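You operate a simulated robot arm through the tools that you are given. There is no shell and no other tool. Be economical: measure what you need, move in short steps, check, and stop when the job is done.

You run a simulated robot arm. Do the job below in one go: nothing can be reset, and whatever is moved stays where it is left.

JOB
Press the press plunger three times.
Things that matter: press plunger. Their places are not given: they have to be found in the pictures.

It is judged by the outcome, as a careful person would: the job done as asked, and still so three seconds after it is handed in. It fails if anything else is knocked over, pushed out of place, dropped, spilled or broken.

ROBOT AND FRAMES
A 6-joint arm with a two-finger parallel gripper, fixed in place. Base frame: the origin is at the foot of the arm, x ahead of it, y to its left, z up. Lengths are in mm, angles in degrees, forces in N, time in s.
Its first joint turns from -72.0 to 72.0 degrees. Payload 0.65 kg.
Tool frame: the origin (TCP) lies between the finger pads and is the grasp point; the fingertips stand 25 mm ahead of it; z points along the fingers, y is the line along which they close. The gripper opens to 76 mm. The fingers are 18 mm wide and 10 mm thick; the gripper's body (36 by 78 mm) begins 45 mm behind the TCP.
Orientation is that of the tool frame in the base frame, as a unit quaternion [x, y, z, w]. With the fingers straight down and closing along the base's y, the tool's x points along the base's -x, its y along +y and its z along -z.

CONTROLS
- The arm moves only by the tool send_rows. Its arguments are lists of equal length, an entry for each row: "offset": the shift along the tool's x, y, z in cm, a list of three; "rotation": the turn, a rotation vector about the tool's x, y, z in degrees, a list of three; "claw": the closure, from 0 (fully open) to 1 (shut). In form: {"offset": [[dx, dy, dz], ...], "rotation": [[wx, wy, wz], ...], "claw": [claw, ...]}. A call has 1 to 12 rows; each row is the pose to reach, as a shift and turn from the pose commanded when the call began, along the tool's axes at that moment. Rows are played at 5 a second. More than 50 mm and 8.6 degrees between two rows, or a gripper value outside its range, and nothing of the call is played. A pose out of reach is approached as far as the arm can. The call stops where the force on the tool passes 40 N (or 10 N more than at its start, if that is more) or the arm is blocked; 0.2 s more then pass. Each finger travels about 108 mm/s and halts on what it meets, pressing with about 41 N; the grip force reading is that of the motor and also rises with nothing between the fingers. The clock runs only during rows and for 0.2 s after the last one: add rows that repeat a pose to give the fingers time. It gives the time, the measured TCP pose, the force on the tool (base axes), the opening and the grip force at its end, in the units of the frame above (readings bear some noise).
- Cameras (640 x 400 px; columns grow to the right, rows downward): "scene" is fixed at [68.2, 274.2, 434.9]; the picture's right is [-0.68, -0.73, 0.00], its down [-0.19, 0.18, -0.96] and it looks along [0.70, -0.66, -0.26] (base axes); focal length 214 px, centre (320, 200). "wrist" rides on the gripper at [58, 11, -81] in the tool frame; the picture's right is [-0.18, 0.98, 0.00], its down [-0.75, -0.14, -0.64] and it looks along [-0.63, -0.12, 0.77] (tool axes); focal length 243 px, centre (320, 200).
- get_image(camera): a new picture of that camera. The clock stands still meanwhile.
- point_at(camera, pixels): for up to 12 pixels [column, row] of the newest picture of that camera ("zoom" is the newest enlarged one), the place [x, y, z] in the base frame of the surface seen there, good to about 3 mm. The clock stands still meanwhile.
- close_up(camera, box): a new picture of the part [left, top, right, bottom] of that camera's present view, enlarged. The clock stands still meanwhile.
- hand_in(): hands the job in; it is judged then, once.

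Keep the steps short. Do not move on a guess: measure, check each grasp and each placing, and mend mistakes. In all there are 60 turns and 30 pictures (those below and enlarged ones count). Leave the gripper open and the arm clear of the work at the hand-in unless told otherwise, and finish with a single line.

The tools are called after "Call:" as a command line: name --argument value ..., lists and objects as JSON in quotes. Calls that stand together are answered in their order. send_rows: Moves the arm, as the interface text tells. Its arguments: {"type":"object","properties":{"offset":{"type":"array","items":{"type":"array","items":{"type":"number"}}},"rotation":{"type":"array","items":{"type":"array","items":{"type":"number"}}},"claw":{"type":"array","items":{"type":"number"}}},"required":["offset","rotation","claw"]} The other tools are called the same way: get_image (camera) takes a picture; point_at (camera, pixels) gives the place of the surface under pixels of a picture; close_up (camera, box) takes an enlarged picture of a part of a camera's view; hand_in () hands the job in.

At the start:

```text
time: 0.0
ee_pos: [173.1, 162.5, 398.2]
ee_rot: [0.0, 1.0, 0.0, 0.0]
ft_force: [-0.9, 0.6, 0.5]
gripper_width: 76.1
grip_force: 0.0
```

scene: 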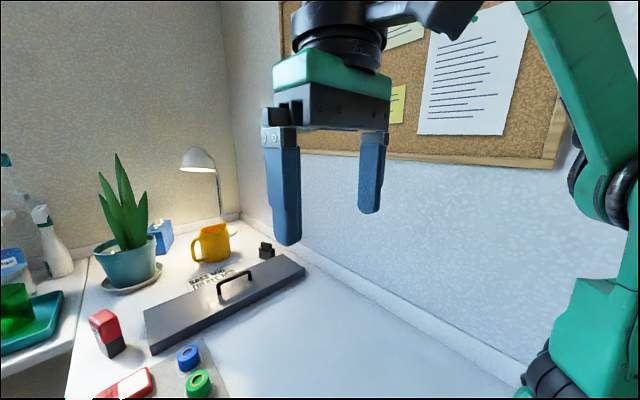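
wrist: 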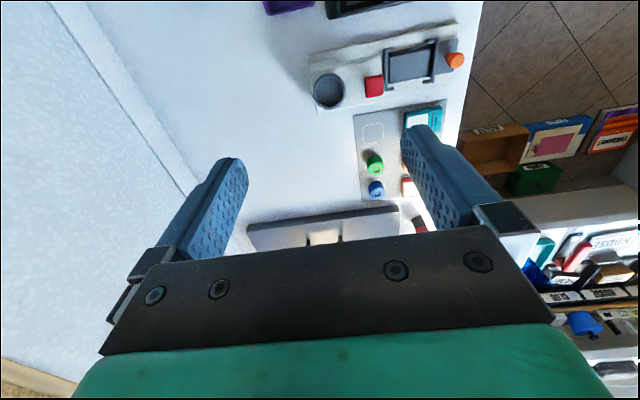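

I see several candidates in the wrist view, around (330–460, 60–100) and (375, 165–190). I'll enlarge both views to identify the press plunger.

Call:
close_up --camera "wrist" --box '[230, 0, 490, 200]'

Call:
close_up --camera "scene" --box '[60, 220, 340, 400]'

```text
2.00 times, centred on (360, 100) of wrist
```

zoom: 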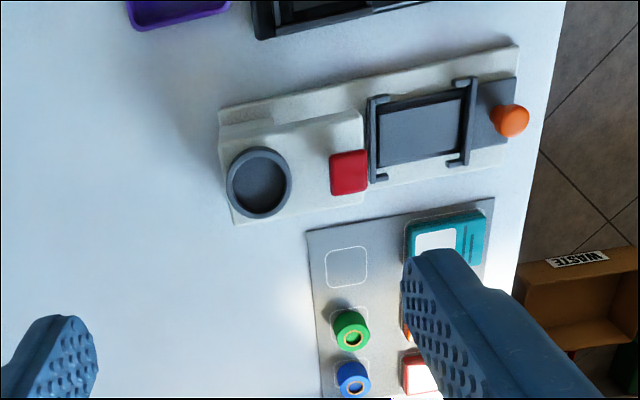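

```text
2.22 times, centred on (200, 310) of scene
```

zoom: 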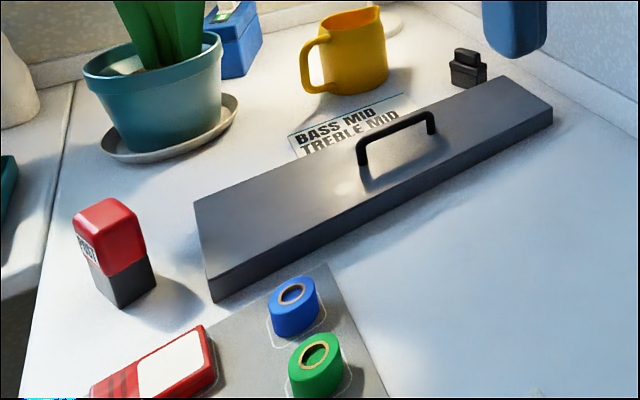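

The pictured machine has a ring, a red block, a tray and an orange knob. I'll take positions first, then move the arm for a better view.

Call:
get_image --camera "wrist"

Call:
point_at --camera "wrist" --pixels '[[329, 91], [374, 86], [408, 66], [455, 60], [375, 160], [376, 188], [345, 8], [290, 5], [372, 133], [340, 60], [423, 225], [280, 150]]'

```text
25 pictures are left
```

wrist: 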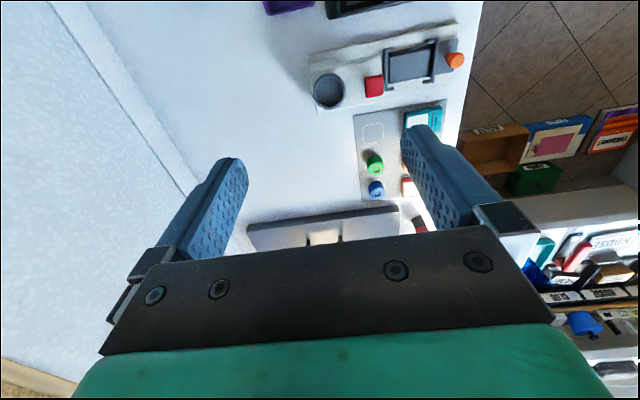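

```text
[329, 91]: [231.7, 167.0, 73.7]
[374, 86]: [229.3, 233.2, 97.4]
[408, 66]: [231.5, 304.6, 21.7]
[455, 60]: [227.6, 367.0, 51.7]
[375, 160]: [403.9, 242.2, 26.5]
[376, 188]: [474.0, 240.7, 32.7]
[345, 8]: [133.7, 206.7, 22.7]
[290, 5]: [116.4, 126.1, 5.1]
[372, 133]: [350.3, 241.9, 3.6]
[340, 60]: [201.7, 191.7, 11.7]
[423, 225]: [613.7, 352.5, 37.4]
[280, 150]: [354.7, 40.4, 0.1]
```

The wrist places put the table at z≈0, but the text says 98. I'll check with the scene camera.

Call:
get_image --camera "scene"

Call:
point_at --camera "scene" --pixels '[[188, 352], [198, 378], [300, 350], [350, 380], [250, 372], [105, 318], [287, 235], [370, 205]]'

```text
24 pictures are left
```

scene: 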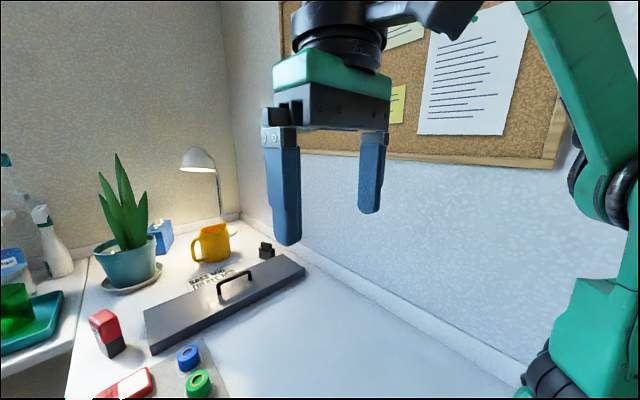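

```text
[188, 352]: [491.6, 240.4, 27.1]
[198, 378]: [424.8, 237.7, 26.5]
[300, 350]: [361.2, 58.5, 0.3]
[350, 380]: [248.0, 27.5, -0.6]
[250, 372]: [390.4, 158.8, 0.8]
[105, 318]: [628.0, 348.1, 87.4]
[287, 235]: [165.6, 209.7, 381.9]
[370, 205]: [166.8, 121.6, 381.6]
```

Both cameras and the visible fingertips agree: the table is at z≈0 in the pose readings, so I'll trust measurements over the stated 98. Now I'll turn the tool so the wrist camera looks along +y over the machine (x≈230, y 160–370), keeping well above everything.

Call:
send_rows --offset '[[-0.5, -0.7, 0.4], [-1, -1.4, 0.8], [-1.5, -2.1, 1.2], [-2, -2.8, 1.6], [-2.5, -3.5, 2.0], [-3, -4.2, 2.4], [-3.5, -4.9, 2.8], [-4, -5.6, 3.2], [-4.5, -6.3, 3.6], [-5, -7, 4], [-5.4, -7.2, 4.3], [-5.7, -7.2, 4.5]]' --rotation '[[0, 0, -8], [0, 0, -16], [0, 0, -24], [0, 0, -32], [0, 0, -40], [0, 0, -48], [0, 0, -56], [0, 0, -64], [0, 0, -72], [0, 0, -80], [0, 0, -88], [0, 0, -90]]' --claw '[0, 0, 0, 0, 0, 0, 0, 0, 0, 0, 0, 0]'

Call:
get_image --camera "wrist"

```text
time: 2.6
ee_pos: [229.8, 89.3, 353.7]
ee_rot: [0.708, -0.706, 0.0, 0.0]
ft_force: [0.3, -0.3, 0.4]
gripper_width: 76.0
grip_force: 0.0
```

```text
23 pictures are left
```

wrist: 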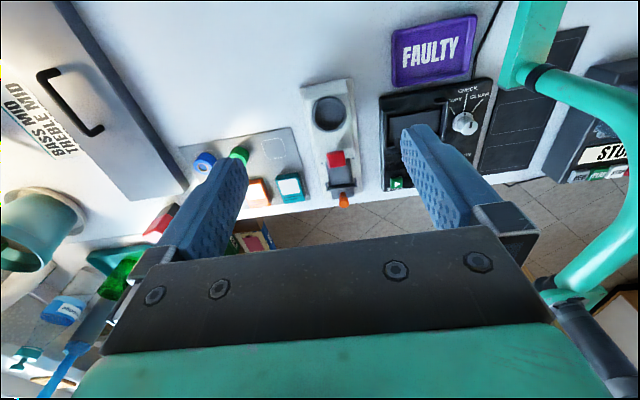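

Now the machine is in clear view at (330, 80–205). I'll enlarge it and the area beside it.

Call:
close_up --camera "wrist" --box '[280, 70, 400, 220]'

Call:
close_up --camera "wrist" --box '[370, 0, 640, 200]'

Call:
point_at --camera "wrist" --pixels '[[329, 112], [315, 112], [346, 112], [336, 158], [341, 175], [343, 199], [329, 92], [332, 137], [330, 160], [342, 158], [336, 152], [336, 164]]'

```text
2.67 times, centred on (340, 145) of wrist
```

zoom: 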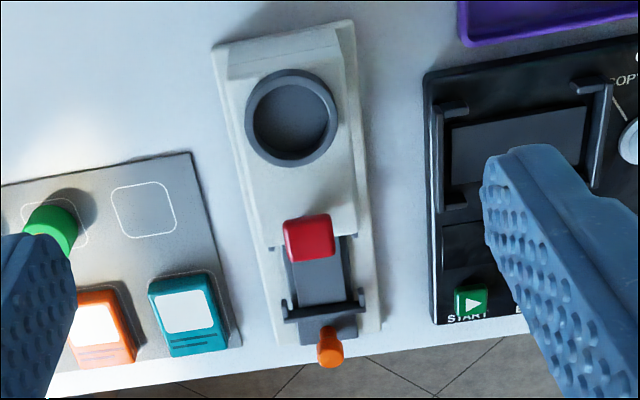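

```text
2.00 times, centred on (505, 100) of wrist
```

zoom: 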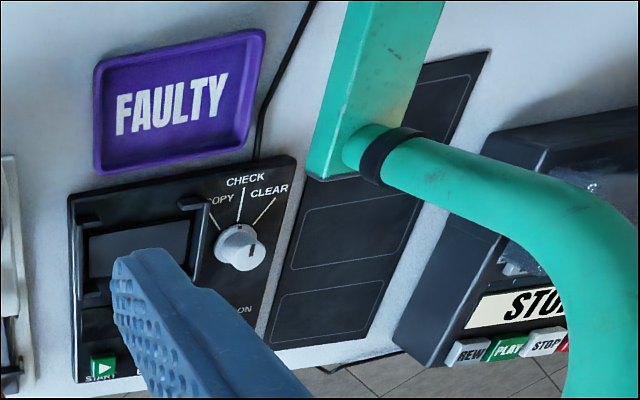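

```text
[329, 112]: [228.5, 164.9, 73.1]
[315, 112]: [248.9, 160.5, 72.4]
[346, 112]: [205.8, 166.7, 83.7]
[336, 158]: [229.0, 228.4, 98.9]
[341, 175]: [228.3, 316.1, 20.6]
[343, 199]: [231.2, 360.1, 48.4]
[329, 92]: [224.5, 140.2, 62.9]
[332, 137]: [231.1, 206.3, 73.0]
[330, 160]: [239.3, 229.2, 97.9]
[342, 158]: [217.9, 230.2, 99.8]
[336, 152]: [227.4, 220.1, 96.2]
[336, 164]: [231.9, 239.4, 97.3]
```

The red block (top z≈98, centre ≈(229, 229), standing ~25 mm above the 73 mm housing) looks like the plunger; the orange knob at (230, 360, 48) seems a slide handle. I'll lower and tilt to see the machine from the side before deciding.

Call:
send_rows --offset '[[0.5, 0, 2.5], [1, 0, 5], [1.5, 0, 7.5], [2, 0, 10]]' --rotation '[[0, -7, 0], [0, -14, 0], [0, -21, 0], [0, -28, 0]]' --claw '[0, 0, 0, 0]'

Call:
get_image --camera "wrist"

```text
time: 3.6
ee_pos: [229.1, 70.9, 251.4]
ee_rot: [-0.686, 0.686, 0.172, 0.172]
ft_force: [0.8, -0.3, 0.1]
gripper_width: 76.2
grip_force: 0.0
```

```text
20 pictures are left
```

wrist: 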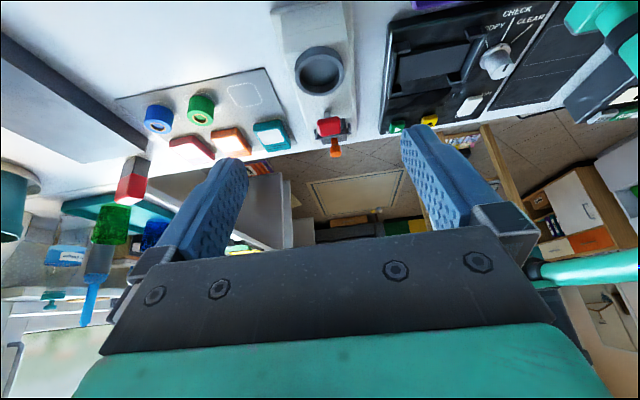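

Call:
close_up --camera "wrist" --box '[270, 20, 430, 170]'

```text
2.67 times, centred on (350, 95) of wrist
```

zoom: 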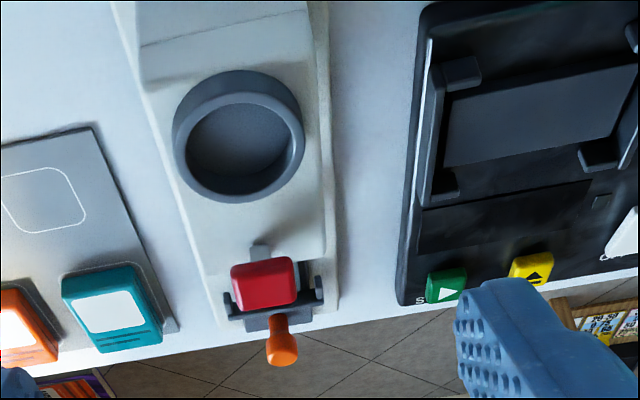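

The close-up shows a red cap raised on a stem: that's the press plunger. I'll straighten the tool and shut the gripper in place first.

Call:
send_rows --offset '[[0, 0, 0], [0, 0, 0], [0, 0, 0], [0, 0, 0], [0, 0, 0]]' --rotation '[[0, 7, 0], [0, 14, 0], [0, 21, 0], [0, 28, 0], [0, 28, 0]]' --claw '[1, 1, 1, 1, 1]'

```text
time: 4.8
ee_pos: [228.6, 71.4, 252.4]
ee_rot: [-0.707, 0.707, 0.0, -0.001]
ft_force: [0.2, 0.0, 0.0]
gripper_width: 0.2
grip_force: 23.8
```

Upright and shut. Next, move +y by 158 mm to above the cap, staying at z≈190 (tips ≈165).

Call:
send_rows --offset '[[-4, 0, 1.5], [-8, 0, 3], [-12, 0, 4.5], [-15.8, 0, 6.0], [-15.8, 0, 6.0]]' --rotation '[[0, 0, 0], [0, 0, 0], [0, 0, 0], [0, 0, 0], [0, 0, 0]]' --claw '[1, 1, 1, 1, 1]'

Call:
get_image --camera "wrist"

Call:
get_image --camera "scene"

```text
time: 6.0
ee_pos: [228.3, 227.4, 191.2]
ee_rot: [0.708, -0.707, 0.0, 0.0]
ft_force: [-0.6, -0.1, -0.3]
gripper_width: 0.1
grip_force: 23.5
```

```text
18 pictures are left
```

wrist: 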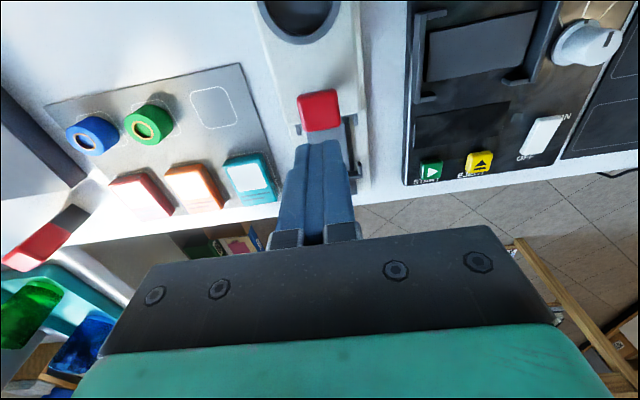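

```text
17 pictures are left
```

scene: 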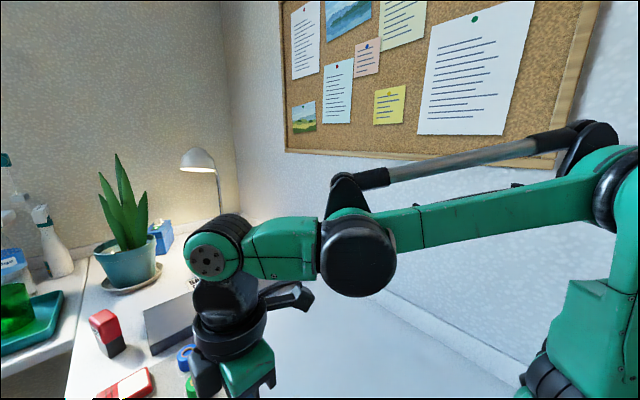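

Cap is now at (320, 110) in the wrist view. I'll measure it again up close, including edges and the stem and housing.

Call:
close_up --camera "wrist" --box '[240, 40, 400, 190]'

Call:
point_at --camera "wrist" --pixels '[[319, 107], [303, 107], [336, 106], [318, 94], [320, 120], [308, 90], [320, 127], [322, 75], [300, 195], [300, 148]]'

```text
2.67 times, centred on (320, 115) of wrist
```

zoom: 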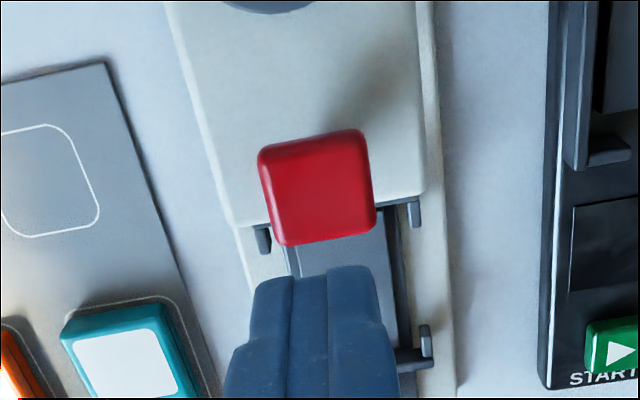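

```text
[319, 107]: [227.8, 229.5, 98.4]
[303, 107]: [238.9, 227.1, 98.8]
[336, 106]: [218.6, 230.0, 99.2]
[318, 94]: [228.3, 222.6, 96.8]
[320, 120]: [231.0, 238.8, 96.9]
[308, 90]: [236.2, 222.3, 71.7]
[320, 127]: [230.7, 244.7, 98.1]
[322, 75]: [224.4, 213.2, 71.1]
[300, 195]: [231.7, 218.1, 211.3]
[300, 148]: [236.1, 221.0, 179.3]
```

Cap top z≈98.5, centre ≈(229, 230). I'll go down to tips ≈5 mm above it (TCP z≈129) with +2 mm in y.

Call:
send_rows --offset '[[-0.2, 0, 2], [-0.2, 0, 4], [-0.2, 0, 5.5], [-0.2, 0, 6.2], [-0.2, 0, 6.2]]' --rotation '[[0, 0, 0], [0, 0, 0], [0, 0, 0], [0, 0, 0], [0, 0, 0]]' --claw '[1, 1, 1, 1, 1]'

Call:
close_up --camera "wrist" --box '[220, 40, 420, 240]'

```text
time: 7.2
ee_pos: [229.6, 231.4, 131.1]
ee_rot: [0.707, -0.707, 0.0, 0.0]
ft_force: [0.3, 0.4, 0.0]
gripper_width: 0.0
grip_force: 23.1
```

```text
2.00 times, centred on (320, 140) of wrist
```

zoom: 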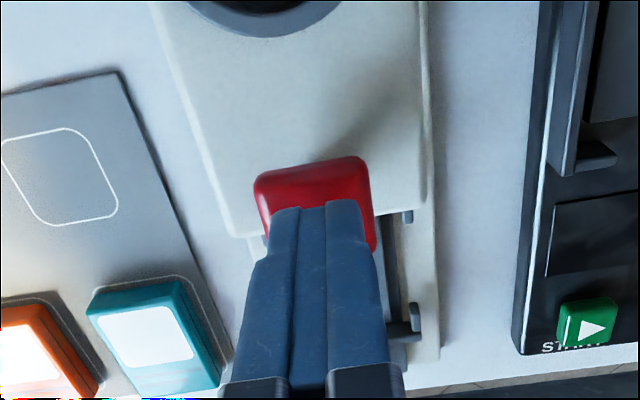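

Fingers are centred over the cap. First press: descend in 2 mm rows, watching the force.

Call:
send_rows --offset '[[0, 0, 0.3], [0, 0, 0.5], [0, 0, 0.7], [0, 0, 0.9], [0, 0, 1.1], [0, 0, 1.2]]' --rotation '[[0, 0, 0], [0, 0, 0], [0, 0, 0], [0, 0, 0], [0, 0, 0], [0, 0, 0]]' --claw '[1, 1, 1, 1, 1, 1]'

```text
time: 8.6
ee_pos: [229.7, 231.2, 118.4]
ee_rot: [0.707, -0.707, 0.0, 0.0]
ft_force: [0.8, 1.0, 2.5]
gripper_width: 0.2
grip_force: 24.4
```

Contact: 2.5 N upward at tips ≈93 mm, so the cap moves on a spring. Continue down to find the end of travel.

Call:
send_rows --offset '[[0, 0, 0.2], [0, 0, 0.4], [0, 0, 0.6], [0, 0, 0.8]]' --rotation '[[0, 0, 0], [0, 0, 0], [0, 0, 0], [0, 0, 0]]' --claw '[1, 1, 1, 1]'

Call:
close_up --camera "wrist" --box '[220, 40, 420, 240]'

```text
time: 9.7
ee_pos: [230.4, 230.2, 111.2]
ee_rot: [0.707, -0.707, 0.001, 0.001]
ft_force: [-1.2, -1.4, 34.3]
gripper_width: 0.0
grip_force: 24.3
stopped in row 4: the force on the tool passed its limit (the readings are from after the stop); the commanded pose is now the measured one
```

```text
2.00 times, centred on (320, 140) of wrist
```

zoom: 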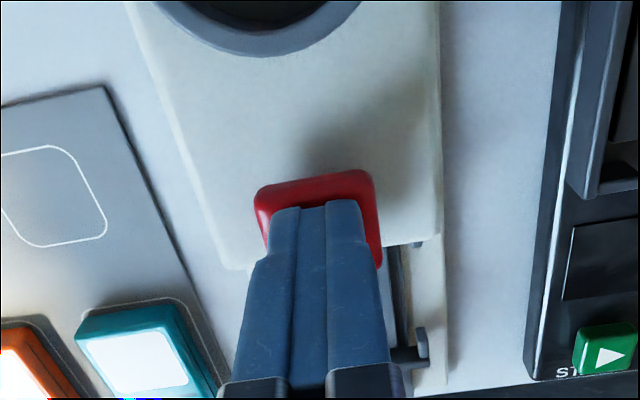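

Bottomed out at TCP z≈111 (34 N, about 12 mm travel): one full press. Lift 20 mm fully clear and check the cap returns.

Call:
send_rows --offset '[[0, 0, -0.5], [0, 0, -1.0], [0, 0, -1.5], [0, 0, -2.0], [0, 0, -2.0], [0, 0, -2.0]]' --rotation '[[0, 0, 0], [0, 0, 0], [0, 0, 0], [0, 0, 0], [0, 0, 0], [0, 0, 0]]' --claw '[1, 1, 1, 1, 1, 1]'

Call:
close_up --camera "wrist" --box '[220, 40, 420, 240]'

Call:
point_at --camera "zoom" --pixels '[[315, 185], [285, 190], [345, 180]]'

```text
time: 11.1
ee_pos: [228.9, 231.2, 131.9]
ee_rot: [-0.707, 0.708, 0.0, 0.0]
ft_force: [0.4, -0.6, 0.5]
gripper_width: 0.1
grip_force: 23.3
```

```text
2.00 times, centred on (320, 140) of wrist
```

zoom: 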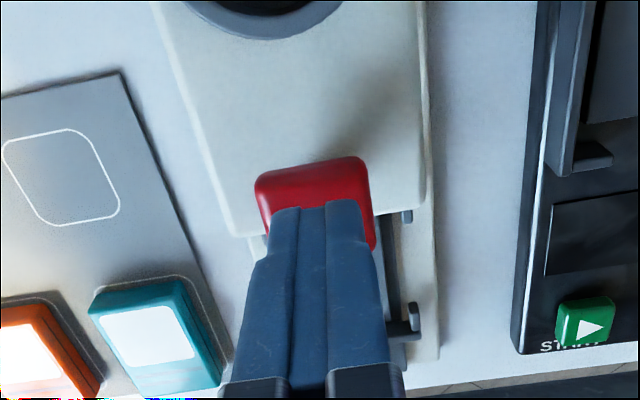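

```text
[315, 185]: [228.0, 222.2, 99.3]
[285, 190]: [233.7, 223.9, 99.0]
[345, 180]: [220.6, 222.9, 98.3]
```

Cap is back at z≈99 and nothing else has moved. Second press, down to the stop again.

Call:
send_rows --offset '[[0, 0, 0.4], [0, 0, 0.8], [0, 0, 1.1], [0, 0, 1.3], [0, 0, 1.5], [0, 0, 1.7], [0, 0, 1.9], [0, 0, 2.1], [0, 0, 2.3]]' --rotation '[[0, 0, 0], [0, 0, 0], [0, 0, 0], [0, 0, 0], [0, 0, 0], [0, 0, 0], [0, 0, 0], [0, 0, 0], [0, 0, 0]]' --claw '[1, 1, 1, 1, 1, 1, 1, 1, 1]'

```text
time: 12.9
ee_pos: [228.1, 230.3, 111.5]
ee_rot: [-0.707, 0.707, -0.001, -0.001]
ft_force: [-2.1, -0.9, 34.4]
gripper_width: 0.2
grip_force: 23.8
stopped in row 9: the force on the tool passed its limit (the readings are from after the stop); the commanded pose is now the measured one
```

Same stop at z≈111.5: second press done. Lift 20 mm clear and check.

Call:
send_rows --offset '[[0, 0, -0.5], [0, 0, -1.0], [0, 0, -1.5], [0, 0, -2.0], [0, 0, -2.0], [0, 0, -2.0]]' --rotation '[[0, 0, 0], [0, 0, 0], [0, 0, 0], [0, 0, 0], [0, 0, 0], [0, 0, 0]]' --claw '[1, 1, 1, 1, 1, 1]'

Call:
close_up --camera "wrist" --box '[220, 40, 420, 240]'

Call:
point_at --camera "zoom" --pixels '[[315, 185], [285, 190], [345, 180]]'

```text
time: 14.3
ee_pos: [228.6, 230.5, 132.5]
ee_rot: [0.707, -0.707, 0.001, 0.002]
ft_force: [0.9, 1.1, -0.4]
gripper_width: 0.1
grip_force: 23.2
```

```text
2.00 times, centred on (320, 140) of wrist
```

zoom: 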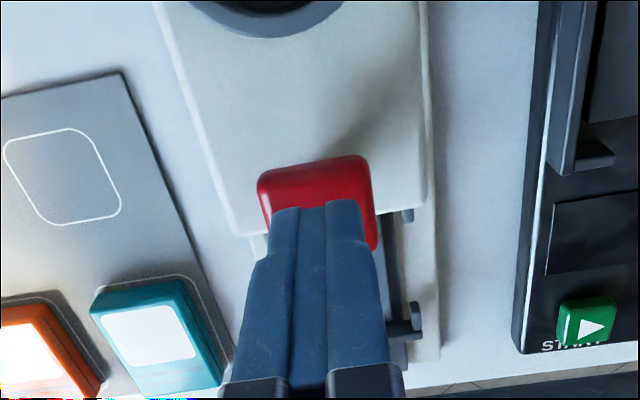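

```text
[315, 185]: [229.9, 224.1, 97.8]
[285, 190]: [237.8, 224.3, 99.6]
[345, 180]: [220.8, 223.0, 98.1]
```

Cap up again at z≈98. Third press.

Call:
send_rows --offset '[[0, 0, 0.4], [0, 0, 0.8], [0, 0, 1.1], [0, 0, 1.3], [0, 0, 1.5], [0, 0, 1.7], [0, 0, 1.9], [0, 0, 2.1], [0, 0, 2.3]]' --rotation '[[0, 0, 0], [0, 0, 0], [0, 0, 0], [0, 0, 0], [0, 0, 0], [0, 0, 0], [0, 0, 0], [0, 0, 0], [0, 0, 0]]' --claw '[1, 1, 1, 1, 1, 1, 1, 1, 1]'

```text
time: 16.0
ee_pos: [228.7, 231.1, 111.9]
ee_rot: [0.707, -0.707, 0.001, 0.001]
ft_force: [-1.7, -0.7, 35.8]
gripper_width: 0.2
grip_force: 23.7
stopped in row 8: the force on the tool passed its limit (the readings are from after the stop); the commanded pose is now the measured one
```

Third press reached the stop too. Now lift straight up 120 mm, opening the gripper only once well clear.

Call:
send_rows --offset '[[0, 0, -1], [0, 0, -2], [0, 0, -4], [0, 0, -7], [0, 0, -10], [0, 0, -12], [0, 0, -12], [0, 0, -12], [0, 0, -12]]' --rotation '[[0, 0, 0], [0, 0, 0], [0, 0, 0], [0, 0, 0], [0, 0, 0], [0, 0, 0], [0, 0, 0], [0, 0, 0], [0, 0, 0]]' --claw '[1, 1, 1, 1, 1, 0, 0, 0, 0]'

Call:
get_image --camera "wrist"

Call:
point_at --camera "wrist" --pixels '[[320, 125], [320, 135], [320, 145]]'

```text
time: 18.0
ee_pos: [229.3, 230.6, 231.0]
ee_rot: [0.707, -0.707, 0.0, 0.001]
ft_force: [-0.5, -0.4, 0.0]
gripper_width: 76.0
grip_force: 0.0
```

```text
11 pictures are left
```

wrist: 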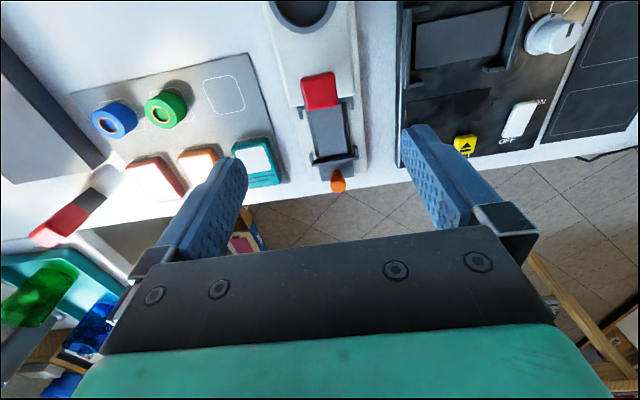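

```text
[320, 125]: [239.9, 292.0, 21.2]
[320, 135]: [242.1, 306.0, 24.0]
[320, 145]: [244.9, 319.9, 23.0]
```

The cap is back up at (319, 91), everything else is in place, and the gripper is open and clear. Handing in.

Call:
hand_in

```text
The job is handed in.
```

I pressed the plunger (the red cap) down to its stop three times, fully releasing it each time, and left the gripper open and clear with nothing else moved.
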